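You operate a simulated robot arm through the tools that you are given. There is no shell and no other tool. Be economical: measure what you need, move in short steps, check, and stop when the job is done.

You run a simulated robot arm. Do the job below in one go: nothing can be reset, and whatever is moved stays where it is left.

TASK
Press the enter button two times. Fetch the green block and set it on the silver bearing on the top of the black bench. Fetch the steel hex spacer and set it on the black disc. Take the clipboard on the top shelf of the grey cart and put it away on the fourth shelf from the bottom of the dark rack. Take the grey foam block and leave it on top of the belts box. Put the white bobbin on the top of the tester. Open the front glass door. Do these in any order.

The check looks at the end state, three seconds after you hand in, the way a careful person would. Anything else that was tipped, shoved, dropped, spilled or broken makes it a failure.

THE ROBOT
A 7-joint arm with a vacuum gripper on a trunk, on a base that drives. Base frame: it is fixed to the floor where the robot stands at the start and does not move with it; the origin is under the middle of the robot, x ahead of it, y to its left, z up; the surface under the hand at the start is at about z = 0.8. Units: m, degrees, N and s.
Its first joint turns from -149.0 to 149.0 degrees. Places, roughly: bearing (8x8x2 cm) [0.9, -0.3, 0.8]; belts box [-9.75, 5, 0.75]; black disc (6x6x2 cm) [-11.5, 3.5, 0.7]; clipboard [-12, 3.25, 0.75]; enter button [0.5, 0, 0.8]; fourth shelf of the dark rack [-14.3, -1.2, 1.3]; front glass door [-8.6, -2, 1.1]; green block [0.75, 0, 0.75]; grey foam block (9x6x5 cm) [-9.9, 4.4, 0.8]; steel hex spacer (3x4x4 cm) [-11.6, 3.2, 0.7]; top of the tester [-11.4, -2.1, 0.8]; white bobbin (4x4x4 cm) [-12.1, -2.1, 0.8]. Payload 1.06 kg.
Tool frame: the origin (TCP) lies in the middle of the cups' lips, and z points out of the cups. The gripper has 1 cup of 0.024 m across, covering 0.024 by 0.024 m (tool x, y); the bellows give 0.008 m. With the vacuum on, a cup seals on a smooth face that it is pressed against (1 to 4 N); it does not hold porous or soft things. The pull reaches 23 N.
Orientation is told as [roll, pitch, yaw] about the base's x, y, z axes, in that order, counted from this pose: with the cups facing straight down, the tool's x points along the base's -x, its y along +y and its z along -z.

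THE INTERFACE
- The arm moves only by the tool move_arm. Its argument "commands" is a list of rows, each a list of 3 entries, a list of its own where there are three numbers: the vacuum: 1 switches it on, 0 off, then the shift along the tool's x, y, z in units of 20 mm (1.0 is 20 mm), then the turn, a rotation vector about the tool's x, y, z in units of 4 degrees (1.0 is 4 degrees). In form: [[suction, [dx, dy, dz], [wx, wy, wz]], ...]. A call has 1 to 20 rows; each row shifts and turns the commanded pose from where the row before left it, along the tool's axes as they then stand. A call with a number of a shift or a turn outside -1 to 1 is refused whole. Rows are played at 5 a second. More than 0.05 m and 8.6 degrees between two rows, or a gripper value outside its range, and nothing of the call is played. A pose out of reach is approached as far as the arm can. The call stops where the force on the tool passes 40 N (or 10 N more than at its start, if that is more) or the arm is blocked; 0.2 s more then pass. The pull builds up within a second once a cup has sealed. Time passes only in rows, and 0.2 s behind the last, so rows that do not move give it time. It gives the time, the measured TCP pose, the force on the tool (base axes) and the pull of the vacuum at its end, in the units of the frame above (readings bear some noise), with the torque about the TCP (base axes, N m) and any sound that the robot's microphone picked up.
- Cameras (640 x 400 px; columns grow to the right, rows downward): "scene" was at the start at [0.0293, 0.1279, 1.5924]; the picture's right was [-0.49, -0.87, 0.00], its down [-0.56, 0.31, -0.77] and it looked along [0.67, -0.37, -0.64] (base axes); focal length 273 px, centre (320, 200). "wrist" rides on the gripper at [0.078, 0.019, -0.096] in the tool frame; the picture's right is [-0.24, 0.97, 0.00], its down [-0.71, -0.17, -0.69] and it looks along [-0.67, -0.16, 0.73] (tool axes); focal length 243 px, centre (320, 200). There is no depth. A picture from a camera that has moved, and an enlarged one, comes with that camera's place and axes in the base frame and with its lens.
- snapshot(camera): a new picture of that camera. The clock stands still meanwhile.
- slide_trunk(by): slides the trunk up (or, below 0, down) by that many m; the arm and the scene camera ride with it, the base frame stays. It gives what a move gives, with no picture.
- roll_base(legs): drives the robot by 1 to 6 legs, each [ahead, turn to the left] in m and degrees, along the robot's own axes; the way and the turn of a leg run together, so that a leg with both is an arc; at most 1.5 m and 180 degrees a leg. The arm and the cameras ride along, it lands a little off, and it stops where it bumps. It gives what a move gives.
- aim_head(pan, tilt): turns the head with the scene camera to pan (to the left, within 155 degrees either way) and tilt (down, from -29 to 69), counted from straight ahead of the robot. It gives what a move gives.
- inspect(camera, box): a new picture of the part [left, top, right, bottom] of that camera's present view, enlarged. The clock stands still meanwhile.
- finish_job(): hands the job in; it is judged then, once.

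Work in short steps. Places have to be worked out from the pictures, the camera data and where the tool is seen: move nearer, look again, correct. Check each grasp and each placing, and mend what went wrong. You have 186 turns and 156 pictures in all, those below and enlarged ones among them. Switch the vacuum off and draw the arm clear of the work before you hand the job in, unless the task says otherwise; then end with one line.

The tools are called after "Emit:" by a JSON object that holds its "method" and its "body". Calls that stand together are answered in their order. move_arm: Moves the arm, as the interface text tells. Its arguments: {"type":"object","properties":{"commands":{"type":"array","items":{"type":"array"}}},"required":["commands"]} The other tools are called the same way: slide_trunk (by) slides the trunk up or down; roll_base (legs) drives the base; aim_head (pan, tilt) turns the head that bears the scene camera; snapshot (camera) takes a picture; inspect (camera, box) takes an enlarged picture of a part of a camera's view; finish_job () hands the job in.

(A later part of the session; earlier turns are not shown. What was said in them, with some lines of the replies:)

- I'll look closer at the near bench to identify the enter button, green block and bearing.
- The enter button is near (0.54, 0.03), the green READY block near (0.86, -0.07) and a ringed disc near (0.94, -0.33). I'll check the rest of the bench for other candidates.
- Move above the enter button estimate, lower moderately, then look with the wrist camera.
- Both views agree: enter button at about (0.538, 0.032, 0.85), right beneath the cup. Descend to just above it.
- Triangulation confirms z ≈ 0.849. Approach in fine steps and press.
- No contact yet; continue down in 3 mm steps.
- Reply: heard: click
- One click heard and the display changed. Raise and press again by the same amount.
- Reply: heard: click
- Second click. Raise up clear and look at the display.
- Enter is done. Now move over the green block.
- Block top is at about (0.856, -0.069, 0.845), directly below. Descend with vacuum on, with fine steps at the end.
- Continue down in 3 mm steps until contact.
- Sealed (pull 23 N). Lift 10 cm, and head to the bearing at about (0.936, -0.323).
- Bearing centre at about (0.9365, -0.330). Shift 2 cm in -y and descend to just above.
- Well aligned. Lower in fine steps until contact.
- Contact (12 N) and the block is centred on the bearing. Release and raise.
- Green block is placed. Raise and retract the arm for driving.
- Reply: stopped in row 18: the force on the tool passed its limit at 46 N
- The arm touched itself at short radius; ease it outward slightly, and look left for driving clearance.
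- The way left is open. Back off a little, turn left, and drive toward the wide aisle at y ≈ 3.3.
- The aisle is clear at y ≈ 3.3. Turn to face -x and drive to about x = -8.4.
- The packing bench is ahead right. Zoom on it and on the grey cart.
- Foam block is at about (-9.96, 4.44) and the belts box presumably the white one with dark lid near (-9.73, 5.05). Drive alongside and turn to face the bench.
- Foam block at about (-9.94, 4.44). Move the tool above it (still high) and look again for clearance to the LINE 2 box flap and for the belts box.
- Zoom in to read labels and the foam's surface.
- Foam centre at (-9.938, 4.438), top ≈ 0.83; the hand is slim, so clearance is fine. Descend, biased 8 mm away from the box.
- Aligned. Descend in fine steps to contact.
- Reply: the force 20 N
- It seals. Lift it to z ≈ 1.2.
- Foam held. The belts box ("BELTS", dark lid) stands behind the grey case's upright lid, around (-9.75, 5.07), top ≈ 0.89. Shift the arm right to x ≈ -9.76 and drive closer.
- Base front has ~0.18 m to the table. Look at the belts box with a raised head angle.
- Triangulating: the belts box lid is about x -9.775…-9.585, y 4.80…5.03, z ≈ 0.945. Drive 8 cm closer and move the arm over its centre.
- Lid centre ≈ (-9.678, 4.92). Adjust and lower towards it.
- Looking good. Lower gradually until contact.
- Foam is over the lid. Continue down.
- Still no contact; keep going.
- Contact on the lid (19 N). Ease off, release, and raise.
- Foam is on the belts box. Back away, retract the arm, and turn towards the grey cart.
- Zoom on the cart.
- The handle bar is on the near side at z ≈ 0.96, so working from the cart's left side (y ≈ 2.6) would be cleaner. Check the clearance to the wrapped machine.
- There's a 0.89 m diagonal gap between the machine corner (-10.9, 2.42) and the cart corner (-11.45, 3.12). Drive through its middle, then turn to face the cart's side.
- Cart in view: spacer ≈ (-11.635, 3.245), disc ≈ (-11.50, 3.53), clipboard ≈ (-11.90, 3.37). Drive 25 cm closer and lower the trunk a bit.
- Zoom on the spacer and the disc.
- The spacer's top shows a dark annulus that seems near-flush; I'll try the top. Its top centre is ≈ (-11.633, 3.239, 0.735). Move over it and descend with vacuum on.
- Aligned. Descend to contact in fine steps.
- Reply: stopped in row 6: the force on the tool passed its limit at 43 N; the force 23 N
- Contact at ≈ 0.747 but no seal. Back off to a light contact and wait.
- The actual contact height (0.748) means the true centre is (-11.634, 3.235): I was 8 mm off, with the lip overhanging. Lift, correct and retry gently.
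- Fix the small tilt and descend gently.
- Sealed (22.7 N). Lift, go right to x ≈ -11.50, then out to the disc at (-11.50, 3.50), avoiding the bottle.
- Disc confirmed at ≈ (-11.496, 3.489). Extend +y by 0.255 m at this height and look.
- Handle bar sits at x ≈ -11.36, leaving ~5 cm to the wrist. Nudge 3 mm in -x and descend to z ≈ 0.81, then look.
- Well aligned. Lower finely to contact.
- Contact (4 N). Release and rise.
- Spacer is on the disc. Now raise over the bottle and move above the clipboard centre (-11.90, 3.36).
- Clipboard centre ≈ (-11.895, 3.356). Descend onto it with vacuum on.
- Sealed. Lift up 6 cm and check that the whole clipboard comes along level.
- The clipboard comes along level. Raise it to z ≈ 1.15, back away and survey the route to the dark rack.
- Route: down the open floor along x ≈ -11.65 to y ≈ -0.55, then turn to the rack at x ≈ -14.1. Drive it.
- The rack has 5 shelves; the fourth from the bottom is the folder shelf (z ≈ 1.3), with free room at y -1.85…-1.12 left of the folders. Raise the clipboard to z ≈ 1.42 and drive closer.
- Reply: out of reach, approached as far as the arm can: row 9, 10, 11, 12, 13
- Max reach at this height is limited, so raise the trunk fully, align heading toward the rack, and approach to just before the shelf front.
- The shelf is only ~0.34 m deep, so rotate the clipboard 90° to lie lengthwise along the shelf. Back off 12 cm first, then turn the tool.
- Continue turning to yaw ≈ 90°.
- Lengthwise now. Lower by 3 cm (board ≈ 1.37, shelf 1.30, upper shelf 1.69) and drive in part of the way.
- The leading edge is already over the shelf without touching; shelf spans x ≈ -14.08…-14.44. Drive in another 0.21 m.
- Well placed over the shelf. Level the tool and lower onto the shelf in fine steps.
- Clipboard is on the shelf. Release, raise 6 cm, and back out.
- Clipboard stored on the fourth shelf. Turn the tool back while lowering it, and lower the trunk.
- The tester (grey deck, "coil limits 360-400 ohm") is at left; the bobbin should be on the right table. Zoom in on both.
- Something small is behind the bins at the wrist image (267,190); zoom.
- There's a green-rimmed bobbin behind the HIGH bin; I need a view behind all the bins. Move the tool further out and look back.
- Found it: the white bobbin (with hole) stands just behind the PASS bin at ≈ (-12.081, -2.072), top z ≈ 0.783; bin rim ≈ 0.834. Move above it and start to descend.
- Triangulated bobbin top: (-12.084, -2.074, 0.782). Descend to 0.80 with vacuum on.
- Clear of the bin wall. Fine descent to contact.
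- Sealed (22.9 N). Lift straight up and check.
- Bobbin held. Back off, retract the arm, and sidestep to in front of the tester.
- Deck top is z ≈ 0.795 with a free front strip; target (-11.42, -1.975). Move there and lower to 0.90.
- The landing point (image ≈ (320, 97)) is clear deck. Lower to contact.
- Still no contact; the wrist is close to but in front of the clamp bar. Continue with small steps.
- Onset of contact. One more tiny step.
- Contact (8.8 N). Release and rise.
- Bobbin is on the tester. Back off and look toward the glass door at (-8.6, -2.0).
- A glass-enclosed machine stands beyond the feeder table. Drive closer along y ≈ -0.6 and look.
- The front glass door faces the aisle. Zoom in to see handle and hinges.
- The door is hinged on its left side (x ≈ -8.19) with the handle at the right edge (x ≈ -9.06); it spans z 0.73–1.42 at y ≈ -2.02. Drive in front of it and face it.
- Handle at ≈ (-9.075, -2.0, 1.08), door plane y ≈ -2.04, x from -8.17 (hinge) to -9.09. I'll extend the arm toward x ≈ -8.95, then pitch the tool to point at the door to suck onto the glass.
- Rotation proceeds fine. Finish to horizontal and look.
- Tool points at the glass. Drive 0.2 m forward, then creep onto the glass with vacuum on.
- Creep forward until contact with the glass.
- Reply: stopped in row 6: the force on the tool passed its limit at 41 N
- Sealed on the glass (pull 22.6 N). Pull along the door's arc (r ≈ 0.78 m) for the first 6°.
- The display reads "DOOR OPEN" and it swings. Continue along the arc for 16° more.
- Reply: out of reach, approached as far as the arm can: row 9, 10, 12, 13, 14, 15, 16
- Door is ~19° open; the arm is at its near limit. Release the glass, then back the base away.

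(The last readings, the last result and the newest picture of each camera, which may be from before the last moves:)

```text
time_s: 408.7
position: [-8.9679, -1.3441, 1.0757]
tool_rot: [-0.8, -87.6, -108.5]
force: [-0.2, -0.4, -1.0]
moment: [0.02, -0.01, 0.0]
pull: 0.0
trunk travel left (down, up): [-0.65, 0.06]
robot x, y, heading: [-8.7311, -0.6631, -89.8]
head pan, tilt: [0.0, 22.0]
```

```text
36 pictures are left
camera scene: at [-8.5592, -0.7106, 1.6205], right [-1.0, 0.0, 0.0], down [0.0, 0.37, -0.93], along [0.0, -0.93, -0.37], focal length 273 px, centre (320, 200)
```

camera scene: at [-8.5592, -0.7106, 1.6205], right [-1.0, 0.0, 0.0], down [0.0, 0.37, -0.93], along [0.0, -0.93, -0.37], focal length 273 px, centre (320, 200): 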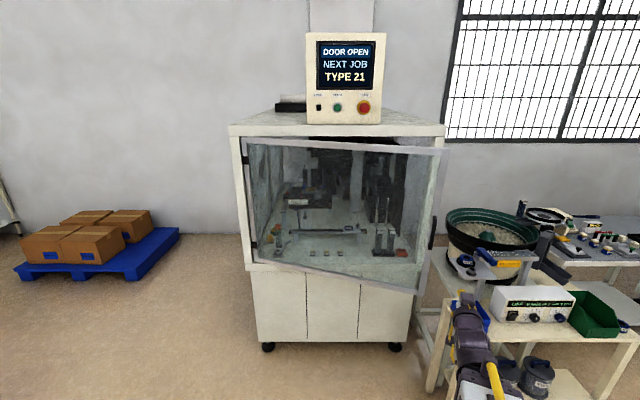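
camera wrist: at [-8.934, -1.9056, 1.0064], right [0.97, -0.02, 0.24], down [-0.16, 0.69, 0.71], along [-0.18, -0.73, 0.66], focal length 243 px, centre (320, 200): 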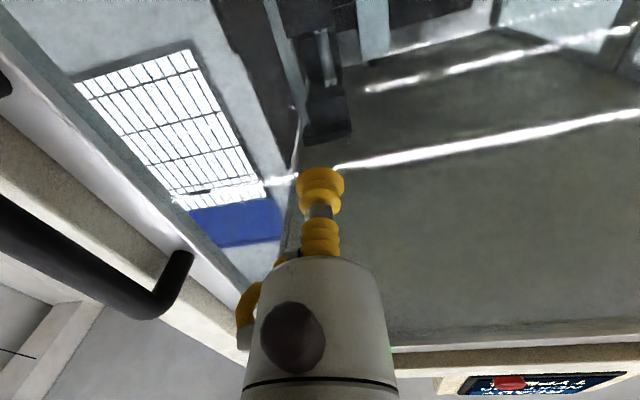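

The door stays ajar (edge ≈ (-9.03, -1.78)). Plan: stand at (-9.35, -0.95), insert the arm beside the free edge and sweep it left to push the door fully open. Reposition the base.

Emit:
{"method": "roll_base", "body": {"legs": [[0, -65], [0.68, 0], [0, 96]]}}

Emit:
{"method": "move_arm", "body": {"commands": [[0, [-1, 0, 0], [0, 0, 0]], [0, [-1, 0, 0], [0, 0, 0]], [0, [-1, 0, 0], [0, 0, 0]], [0, [-1, 0, 0], [0, 0, 0]], [0, [-1, 0, 0], [0, 0, 0]], [0, [-1, 0, 0], [0, 0, 0]]]}}

Emit:
{"method": "aim_head", "body": {"pan": 5, "tilt": 25}}

Emit:
{"method": "snapshot", "body": {"camera": "scene"}}

```text
time_s: 419.4
position: [-9.2003, -1.6611, 1.0759]
tool_rot: [-0.9, -87.7, -77.2]
force: [-0.3, -0.8, 0.8]
moment: [-0.05, 0.02, 0.01]
pull: 0.1
trunk travel left (down, up): [-0.65, 0.06]
robot x, y, heading: [-9.3528, -0.957, -58.8]
head pan, tilt: [0.0, 22.0]
```

```text
time_s: 420.8
position: [-9.196, -1.6671, 1.1651]
tool_rot: [44.0, -86.8, -122.2]
force: [0.1, -0.2, -0.2]
moment: [0.02, 0.09, 0.01]
pull: 0.1
out of reach, approached as far as the arm can: row 3, 4, 5
trunk travel left (down, up): [-0.65, 0.06]
robot x, y, heading: [-9.3533, -0.9545, -58.8]
head pan, tilt: [0.0, 22.0]
```

```text
time_s: 421.4
position: [-9.196, -1.667, 1.1633]
tool_rot: [49.4, -86.6, -127.4]
force: [-0.6, -0.9, -0.6]
moment: [-0.04, -0.05, 0.01]
pull: 0.0
trunk travel left (down, up): [-0.65, 0.06]
robot x, y, heading: [-9.349, -0.9548, -58.7]
head pan, tilt: [5.0, 25.0]
```

```text
35 pictures are left
camera scene: at [-9.1738, -0.902, 1.6156], right [-0.81, -0.59, 0.0], down [-0.25, 0.34, -0.91], along [0.54, -0.73, -0.42], focal length 273 px, centre (320, 200)
```

scene: 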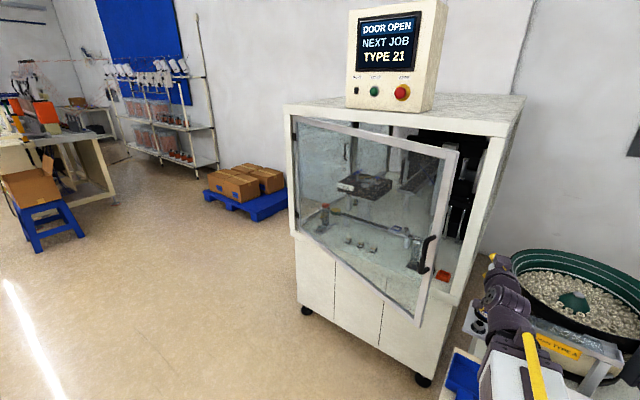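

The gap at the free edge is visible. Extend the tool forward 0.2 m beside the door edge.

Emit:
{"method": "move_arm", "body": {"commands": [[0, [0, 0, 1], [0, 0, 0]], [0, [0, 0, 1], [0, 0, 0]], [0, [0, 0, 1], [0, 0, 0]], [0, [0, 0, 1], [0, 0, 0]], [0, [0, 0, 1], [0, 0, 0]], [0, [0, 0, 1], [0, 0, 0]], [0, [0, 0, 1], [0, 0, 0]], [0, [0, 0, 1], [0, 0, 0]], [0, [0, 0, 1], [0, 0, 0]], [0, [0, 0, 1], [0, 0, 0]]]}}

Emit:
{"method": "snapshot", "body": {"camera": "scene"}}

Emit:
{"method": "snapshot", "body": {"camera": "wrist"}}

```text
time_s: 423.6
position: [-9.1556, -1.8616, 1.1557]
tool_rot: [-0.6, -87.8, -77.7]
force: [0.0, -0.3, -0.2]
moment: [-0.04, 0.0, 0.01]
pull: 0.0
trunk travel left (down, up): [-0.65, 0.06]
robot x, y, heading: [-9.3495, -0.9548, -58.6]
head pan, tilt: [5.0, 25.0]
```

```text
34 pictures are left
camera scene: at [-9.1738, -0.9021, 1.6156], right [-0.81, -0.59, 0.0], down [-0.25, 0.34, -0.91], along [0.54, -0.73, -0.42], focal length 273 px, centre (320, 200)
```

scene: 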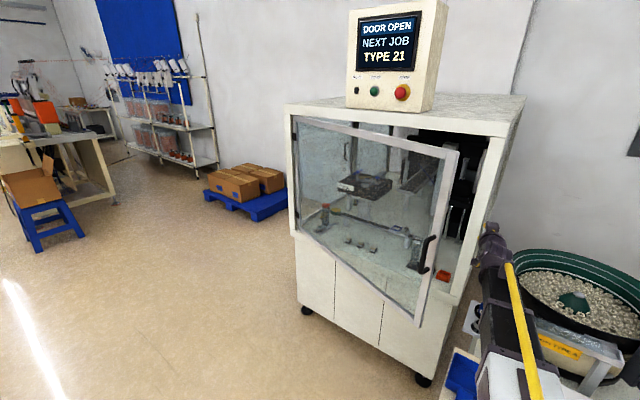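

```text
33 pictures are left
camera wrist: at [-9.1583, -1.7624, 1.08], right [0.95, 0.19, 0.23], down [-0.3, 0.61, 0.73], along [0.0, -0.77, 0.64], focal length 243 px, centre (320, 200)
```

wrist: 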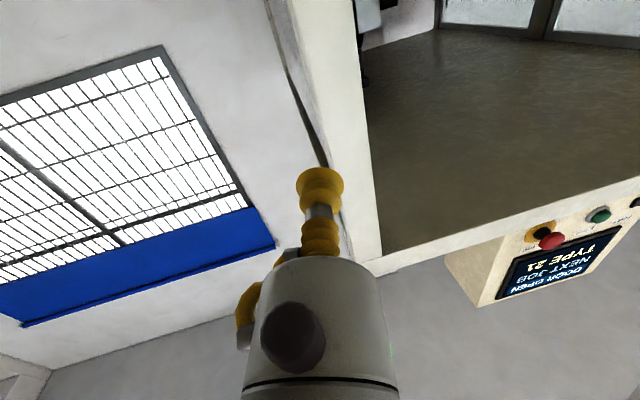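

Hand is in the gap, in front of the cabinet face. Sweep left about the robot's axis to push the door edge (first ~22°).

Emit:
{"method": "move_arm", "body": {"commands": [[0, [0, 1, -0.01], [-0.309, 0, 0]], [0, [0, 1, -0.01], [-0.309, 0, 0]], [0, [0, 1, -0.01], [-0.309, 0, 0]], [0, [0, 1, -0.01], [-0.309, 0, 0]], [0, [0, 1, -0.01], [-0.309, 0, 0]], [0, [0, 1, -0.01], [-0.309, 0, 0]], [0, [0, 1, -0.01], [-0.309, 0, 0]], [0, [0, 1, -0.01], [-0.309, 0, 0]], [0, [0, 1, -0.01], [-0.309, 0, 0]], [0, [0, 1, -0.01], [-0.309, 0, 0]], [0, [0, 1, -0.01], [-0.309, 0, 0]], [0, [0, 1, -0.01], [-0.309, 0, 0]]]}}

Emit:
{"method": "snapshot", "body": {"camera": "scene"}}

```text
time_s: 425.2
position: [-9.0433, -1.8239, 1.156]
tool_rot: [-17.5, -87.4, -53.2]
force: [-15.5, 6.0, 5.1]
moment: [0.89, 1.28, 1.58]
pull: 0.0
trunk travel left (down, up): [-0.65, 0.06]
robot x, y, heading: [-9.3477, -0.954, -59.3]
head pan, tilt: [5.0, 25.0]
stopped in row 7: the force on the tool passed its limit at 51 N (the readings are from after the stop); the commanded pose is now the measured one
```

```text
32 pictures are left
camera scene: at [-9.1755, -0.9016, 1.616], right [-0.81, -0.58, 0.0], down [-0.25, 0.34, -0.91], along [0.53, -0.74, -0.42], focal length 273 px, centre (320, 200)
```

scene: 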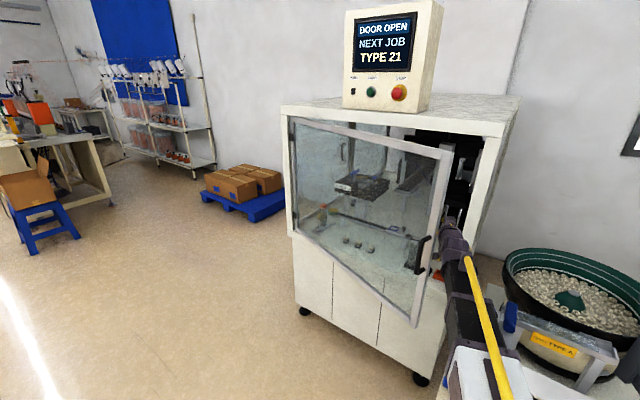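

Pushing along +x jams at this small angle; I need to pull the edge in +y. Move back, turn the hand to point along +x (behind the door), to use it as a hook.

Emit:
{"method": "move_arm", "body": {"commands": [[0, [0, -1, 0], [0, 0, 0]], [0, [0, -1, 0], [0, 0, 0]], [0, [0, -1, 0], [0, 0, 0]], [0, [0, -1, 0], [0, 0, 0]], [0, [0, 0, 0], [-1, 0, 0]], [0, [0, 0, 0], [-1, 0, 0]], [0, [0, 0, 0], [-1, 0, 0]], [0, [0, 0, 0], [-1, 0, 0]], [0, [0, 0, 0], [-1, 0, 0]], [0, [0, 0, 0], [-1, 0, 0]], [0, [0, 0, 0], [-1, 0, 0]], [0, [0, 0, 0], [-1, 0, 0]], [0, [0, 0, 0], [-1, 0, 0]], [0, [0, 0, 0], [-1, 0, 0]], [0, [0, 0, 0], [-1, 0, 0]], [0, [0, 0, 0], [-1, 0, 0]], [0, [0, 0, 0], [-1, 0, 0]], [0, [0, 0, 0], [-1, 0, 0]], [0, [0, 0, 0], [-1, 0, 0]]]}}

Emit:
{"method": "snapshot", "body": {"camera": "wrist"}}

Emit:
{"method": "snapshot", "body": {"camera": "scene"}}

```text
time_s: 429.2
position: [-9.1159, -1.8524, 1.1557]
tool_rot: [46.6, -87.2, -57.2]
force: [0.0, 0.7, -0.2]
moment: [0.03, 0.0, 0.03]
pull: 0.0
trunk travel left (down, up): [-0.65, 0.06]
robot x, y, heading: [-9.3507, -0.9532, -59.0]
head pan, tilt: [5.0, 25.0]
```

```text
31 pictures are left
camera wrist: at [-9.2076, -1.8144, 1.0801], right [0.18, 0.95, 0.27], down [-0.69, -0.07, 0.72], along [0.7, -0.32, 0.64], focal length 243 px, centre (320, 200)
```

wrist: 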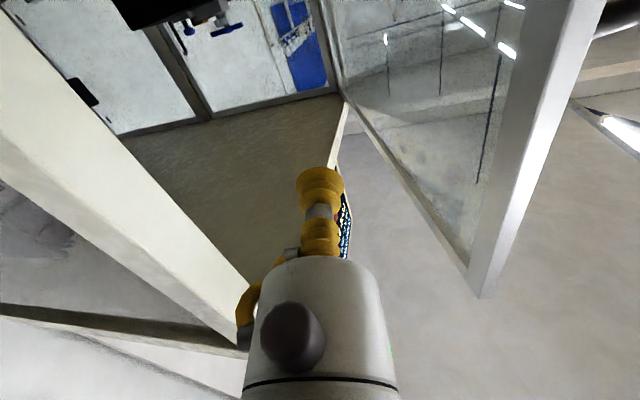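

```text
30 pictures are left
camera scene: at [-9.1737, -0.903, 1.6156], right [-0.81, -0.59, 0.0], down [-0.25, 0.34, -0.91], along [0.53, -0.73, -0.42], focal length 273 px, centre (320, 200)
```

scene: 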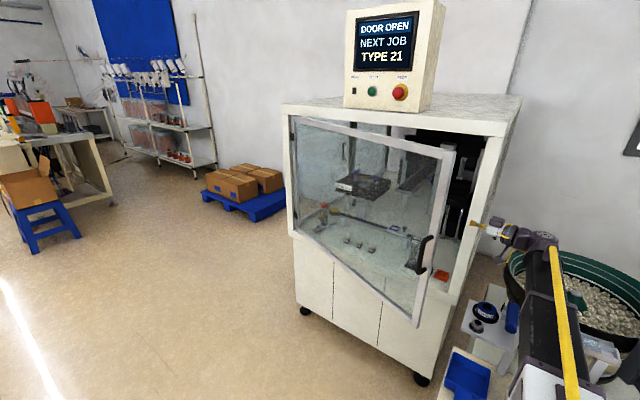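

Hand now points into the gap (≈ -11°), between post and door. Insert 0.17 m behind the door.

Emit:
{"method": "move_arm", "body": {"commands": [[0, [0, 0.1, 1], [0, 0, 0]], [0, [0, 0.1, 1], [0, 0, 0]], [0, [0, 0.1, 1], [0, 0, 0]], [0, [0, 0.1, 1], [0, 0, 0]], [0, [0, 0.1, 1], [0, 0, 0]], [0, [0, 0.1, 1], [0, 0, 0]], [0, [0, 0.1, 1], [0, 0, 0]], [0, [0, 0.1, 1], [0, 0, 0]]]}}

Emit:
{"method": "snapshot", "body": {"camera": "wrist"}}

```text
time_s: 431.0
position: [-8.954, -1.8664, 1.1507]
tool_rot: [46.6, -87.3, -57.3]
force: [-0.4, 0.2, -0.3]
moment: [0.01, 0.02, -0.02]
pull: 0.0
trunk travel left (down, up): [-0.65, 0.06]
robot x, y, heading: [-9.3519, -0.955, -59.1]
head pan, tilt: [5.0, 25.0]
```

```text
29 pictures are left
camera wrist: at [-9.0464, -1.8276, 1.0755], right [0.19, 0.95, 0.27], down [-0.69, -0.07, 0.72], along [0.7, -0.32, 0.64], focal length 243 px, centre (320, 200)
```

wrist: 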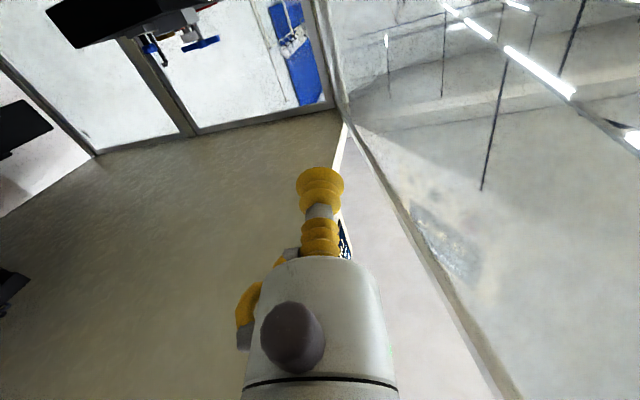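

The hand is behind the door. Now pull it open, moving the tip along the arc around the hinge.

Emit:
{"method": "move_arm", "body": {"commands": [[0, [0, 0.98, 0.07], [0, 0, 0]], [0, [0, 0.98, 0.07], [0, 0, 0]], [0, [0, 0.98, 0.07], [0, 0, 0]], [0, [0, 0.98, 0.07], [0, 0, 0]], [0, [0, 0.98, 0.07], [0, 0, 0]], [0, [0, 0.98, 0.07], [0, 0, 0]], [0, [0, 0.98, 0.07], [0, 0, 0]], [0, [0, 0.955, 0.24], [0, 0, 0]], [0, [0, 0.955, 0.24], [0, 0, 0]], [0, [0, 0.955, 0.24], [0, 0, 0]], [0, [0, 0.955, 0.24], [0, 0, 0]], [0, [0, 0.955, 0.24], [0, 0, 0]], [0, [0, 0.955, 0.24], [0, 0, 0]], [0, [0, 0.955, 0.24], [0, 0, 0]]]}}

Emit:
{"method": "snapshot", "body": {"camera": "scene"}}

```text
time_s: 434.0
position: [-8.8626, -1.6075, 1.1586]
tool_rot: [46.5, -87.3, -57.2]
force: [0.5, -0.2, -0.1]
moment: [-0.02, 0.02, 0.01]
pull: 0.1
trunk travel left (down, up): [-0.65, 0.06]
robot x, y, heading: [-9.3515, -0.9539, -59.1]
head pan, tilt: [5.0, 25.0]
```

```text
28 pictures are left
camera scene: at [-9.1737, -0.9028, 1.6156], right [-0.81, -0.59, 0.0], down [-0.25, 0.34, -0.91], along [0.53, -0.73, -0.42], focal length 273 px, centre (320, 200)
```

scene: 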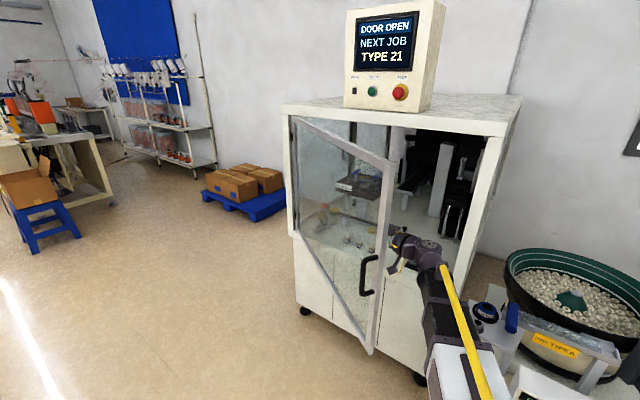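

The door is opening nicely (~35°). Continue along the arc.

Emit:
{"method": "move_arm", "body": {"commands": [[0, [0, 0.9, 0.4], [0, 0, 0]], [0, [0, 0.9, 0.4], [0, 0, 0]], [0, [0, 0.9, 0.4], [0, 0, 0]], [0, [0, 0.9, 0.4], [0, 0, 0]], [0, [0, 0.9, 0.4], [0, 0, 0]], [0, [0, 0.9, 0.4], [0, 0, 0]], [0, [0, 0.9, 0.4], [0, 0, 0]], [0, [0, 0.815, 0.55], [0, 0, 0]], [0, [0, 0.815, 0.55], [0, 0, 0]], [0, [0, 0.815, 0.55], [0, 0, 0]], [0, [0, 0.815, 0.55], [0, 0, 0]], [0, [0, 0.815, 0.55], [0, 0, 0]], [0, [0, 0.815, 0.55], [0, 0, 0]], [0, [0, 0.815, 0.55], [0, 0, 0]], [0, [0, 0.707, 0.685], [0, 0, 0]], [0, [0, 0.707, 0.685], [0, 0, 0]], [0, [0, 0.707, 0.685], [0, 0, 0]], [0, [0, 0.707, 0.685], [0, 0, 0]], [0, [0, 0.707, 0.685], [0, 0, 0]], [0, [0, 0.707, 0.685], [0, 0, 0]]]}}

Emit:
{"method": "snapshot", "body": {"camera": "scene"}}

```text
time_s: 438.2
position: [-8.5912, -1.3278, 1.1632]
tool_rot: [46.7, -87.3, -57.3]
force: [0.4, 1.2, 0.8]
moment: [0.04, -0.02, 0.01]
pull: 0.1
trunk travel left (down, up): [-0.65, 0.06]
robot x, y, heading: [-9.3499, -0.9537, -58.9]
head pan, tilt: [5.0, 25.0]
```

```text
27 pictures are left
camera scene: at [-9.1735, -0.9028, 1.6156], right [-0.81, -0.59, 0.0], down [-0.25, 0.34, -0.91], along [0.53, -0.73, -0.42], focal length 273 px, centre (320, 200)
```

scene: 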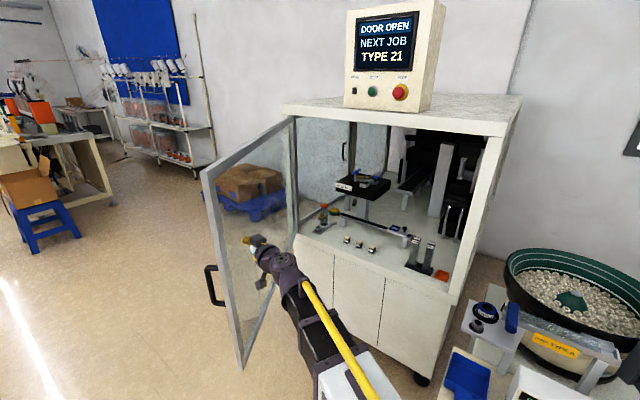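

Door at ~60–65°. Push about 15–20° further.

Emit:
{"method": "move_arm", "body": {"commands": [[0, [0, 0.58, 0.8], [0, 0, 0]], [0, [0, 0.58, 0.8], [0, 0, 0]], [0, [0, 0.58, 0.8], [0, 0, 0]], [0, [0, 0.58, 0.8], [0, 0, 0]], [0, [0, 0.58, 0.8], [0, 0, 0]], [0, [0, 0.58, 0.8], [0, 0, 0]], [0, [0, 0.58, 0.8], [0, 0, 0]], [0, [0, 0.43, 0.88], [0, 0, 0]], [0, [0, 0.43, 0.88], [0, 0, 0]], [0, [0, 0.43, 0.88], [0, 0, 0]], [0, [0, 0.43, 0.88], [0, 0, 0]], [0, [0, 0.43, 0.88], [0, 0, 0]], [0, [0, 0.43, 0.88], [0, 0, 0]]]}}

Emit:
{"method": "snapshot", "body": {"camera": "scene"}}

```text
time_s: 441.0
position: [-8.3517, -1.2385, 1.1593]
tool_rot: [46.6, -87.3, -57.2]
force: [0.0, 0.4, -1.4]
moment: [-0.02, 0.04, 0.01]
pull: 0.1
trunk travel left (down, up): [-0.65, 0.06]
robot x, y, heading: [-9.3512, -0.9549, -59.0]
head pan, tilt: [5.0, 25.0]
```

```text
26 pictures are left
camera scene: at [-9.1733, -0.9027, 1.6156], right [-0.81, -0.59, 0.0], down [-0.25, 0.34, -0.91], along [0.53, -0.73, -0.42], focal length 273 px, centre (320, 200)
```

scene: 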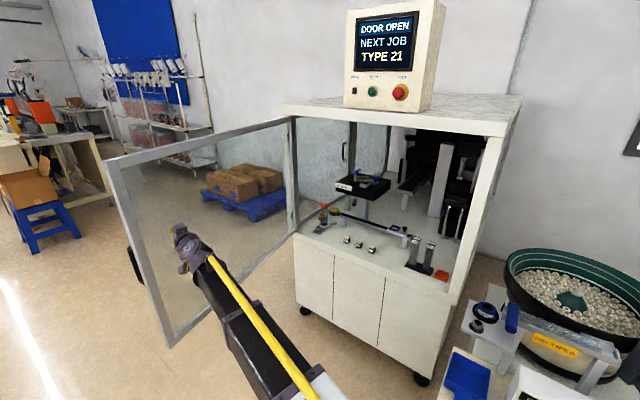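

The door stands ~85° open. Withdraw the hand toward the robot and back the base off a bit.

Emit:
{"method": "move_arm", "body": {"commands": [[0, [0, -0.2, -1], [0, 0, 0]], [0, [0, -0.2, -1], [0, 0, 0]], [0, [0, -0.2, -1], [0, 0, 0]], [0, [0, -0.2, -1], [0, 0, 0]], [0, [0, -0.2, -1], [0, 0, 0]], [0, [0, -0.2, -1], [0, 0, 0]], [0, [0, -0.2, -1], [0, 0, 0]], [0, [0, -0.2, -1], [0, 0, 0]], [0, [0, -0.2, -1], [0, 0, 0]], [0, [0, -0.2, -1], [0, 0, 0]]]}}

Emit:
{"method": "roll_base", "body": {"legs": [[-0.4, 0]]}}

Emit:
{"method": "snapshot", "body": {"camera": "scene"}}

```text
time_s: 443.2
position: [-8.5585, -1.2415, 1.1645]
tool_rot: [46.7, -87.3, -57.3]
force: [-0.3, -0.1, -0.3]
moment: [0.02, 0.01, 0.03]
pull: 0.1
trunk travel left (down, up): [-0.65, 0.06]
robot x, y, heading: [-9.3547, -0.9519, -59.3]
head pan, tilt: [5.0, 25.0]
```

```text
time_s: 445.7
position: [-8.7612, -0.9004, 1.165]
tool_rot: [46.6, -87.3, -57.4]
force: [-0.8, 0.0, -0.2]
moment: [-0.01, 0.01, 0.01]
pull: 0.1
trunk travel left (down, up): [-0.65, 0.06]
robot x, y, heading: [-9.5552, -0.6096, -59.5]
head pan, tilt: [5.0, 25.0]
```

```text
25 pictures are left
camera scene: at [-9.3774, -0.5614, 1.6156], right [-0.81, -0.58, 0.0], down [-0.25, 0.34, -0.91], along [0.53, -0.74, -0.42], focal length 273 px, centre (320, 200)
```

scene: 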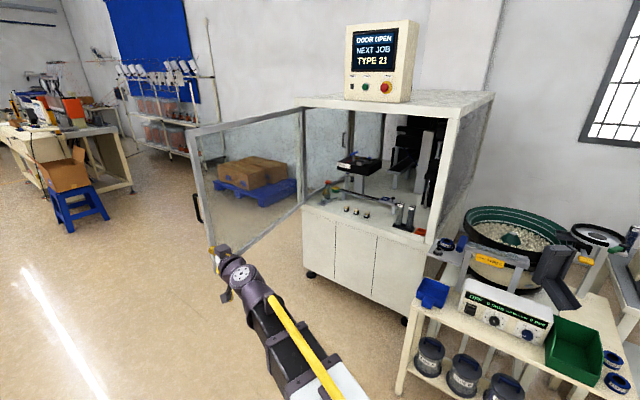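

All seven items are done, the vacuum is off and the arm is clear; hand in.

Emit:
{"method": "finish_job", "body": {}}

```text
The job is handed in.
```

All seven tasks are done and handed in, with the vacuum off and the arm drawn clear: enter pressed twice, green block on the bearing, spacer on the disc, clipboard on the fourth shelf, foam block on the belts box, bobbin on the tester, and the glass door open about 85°.
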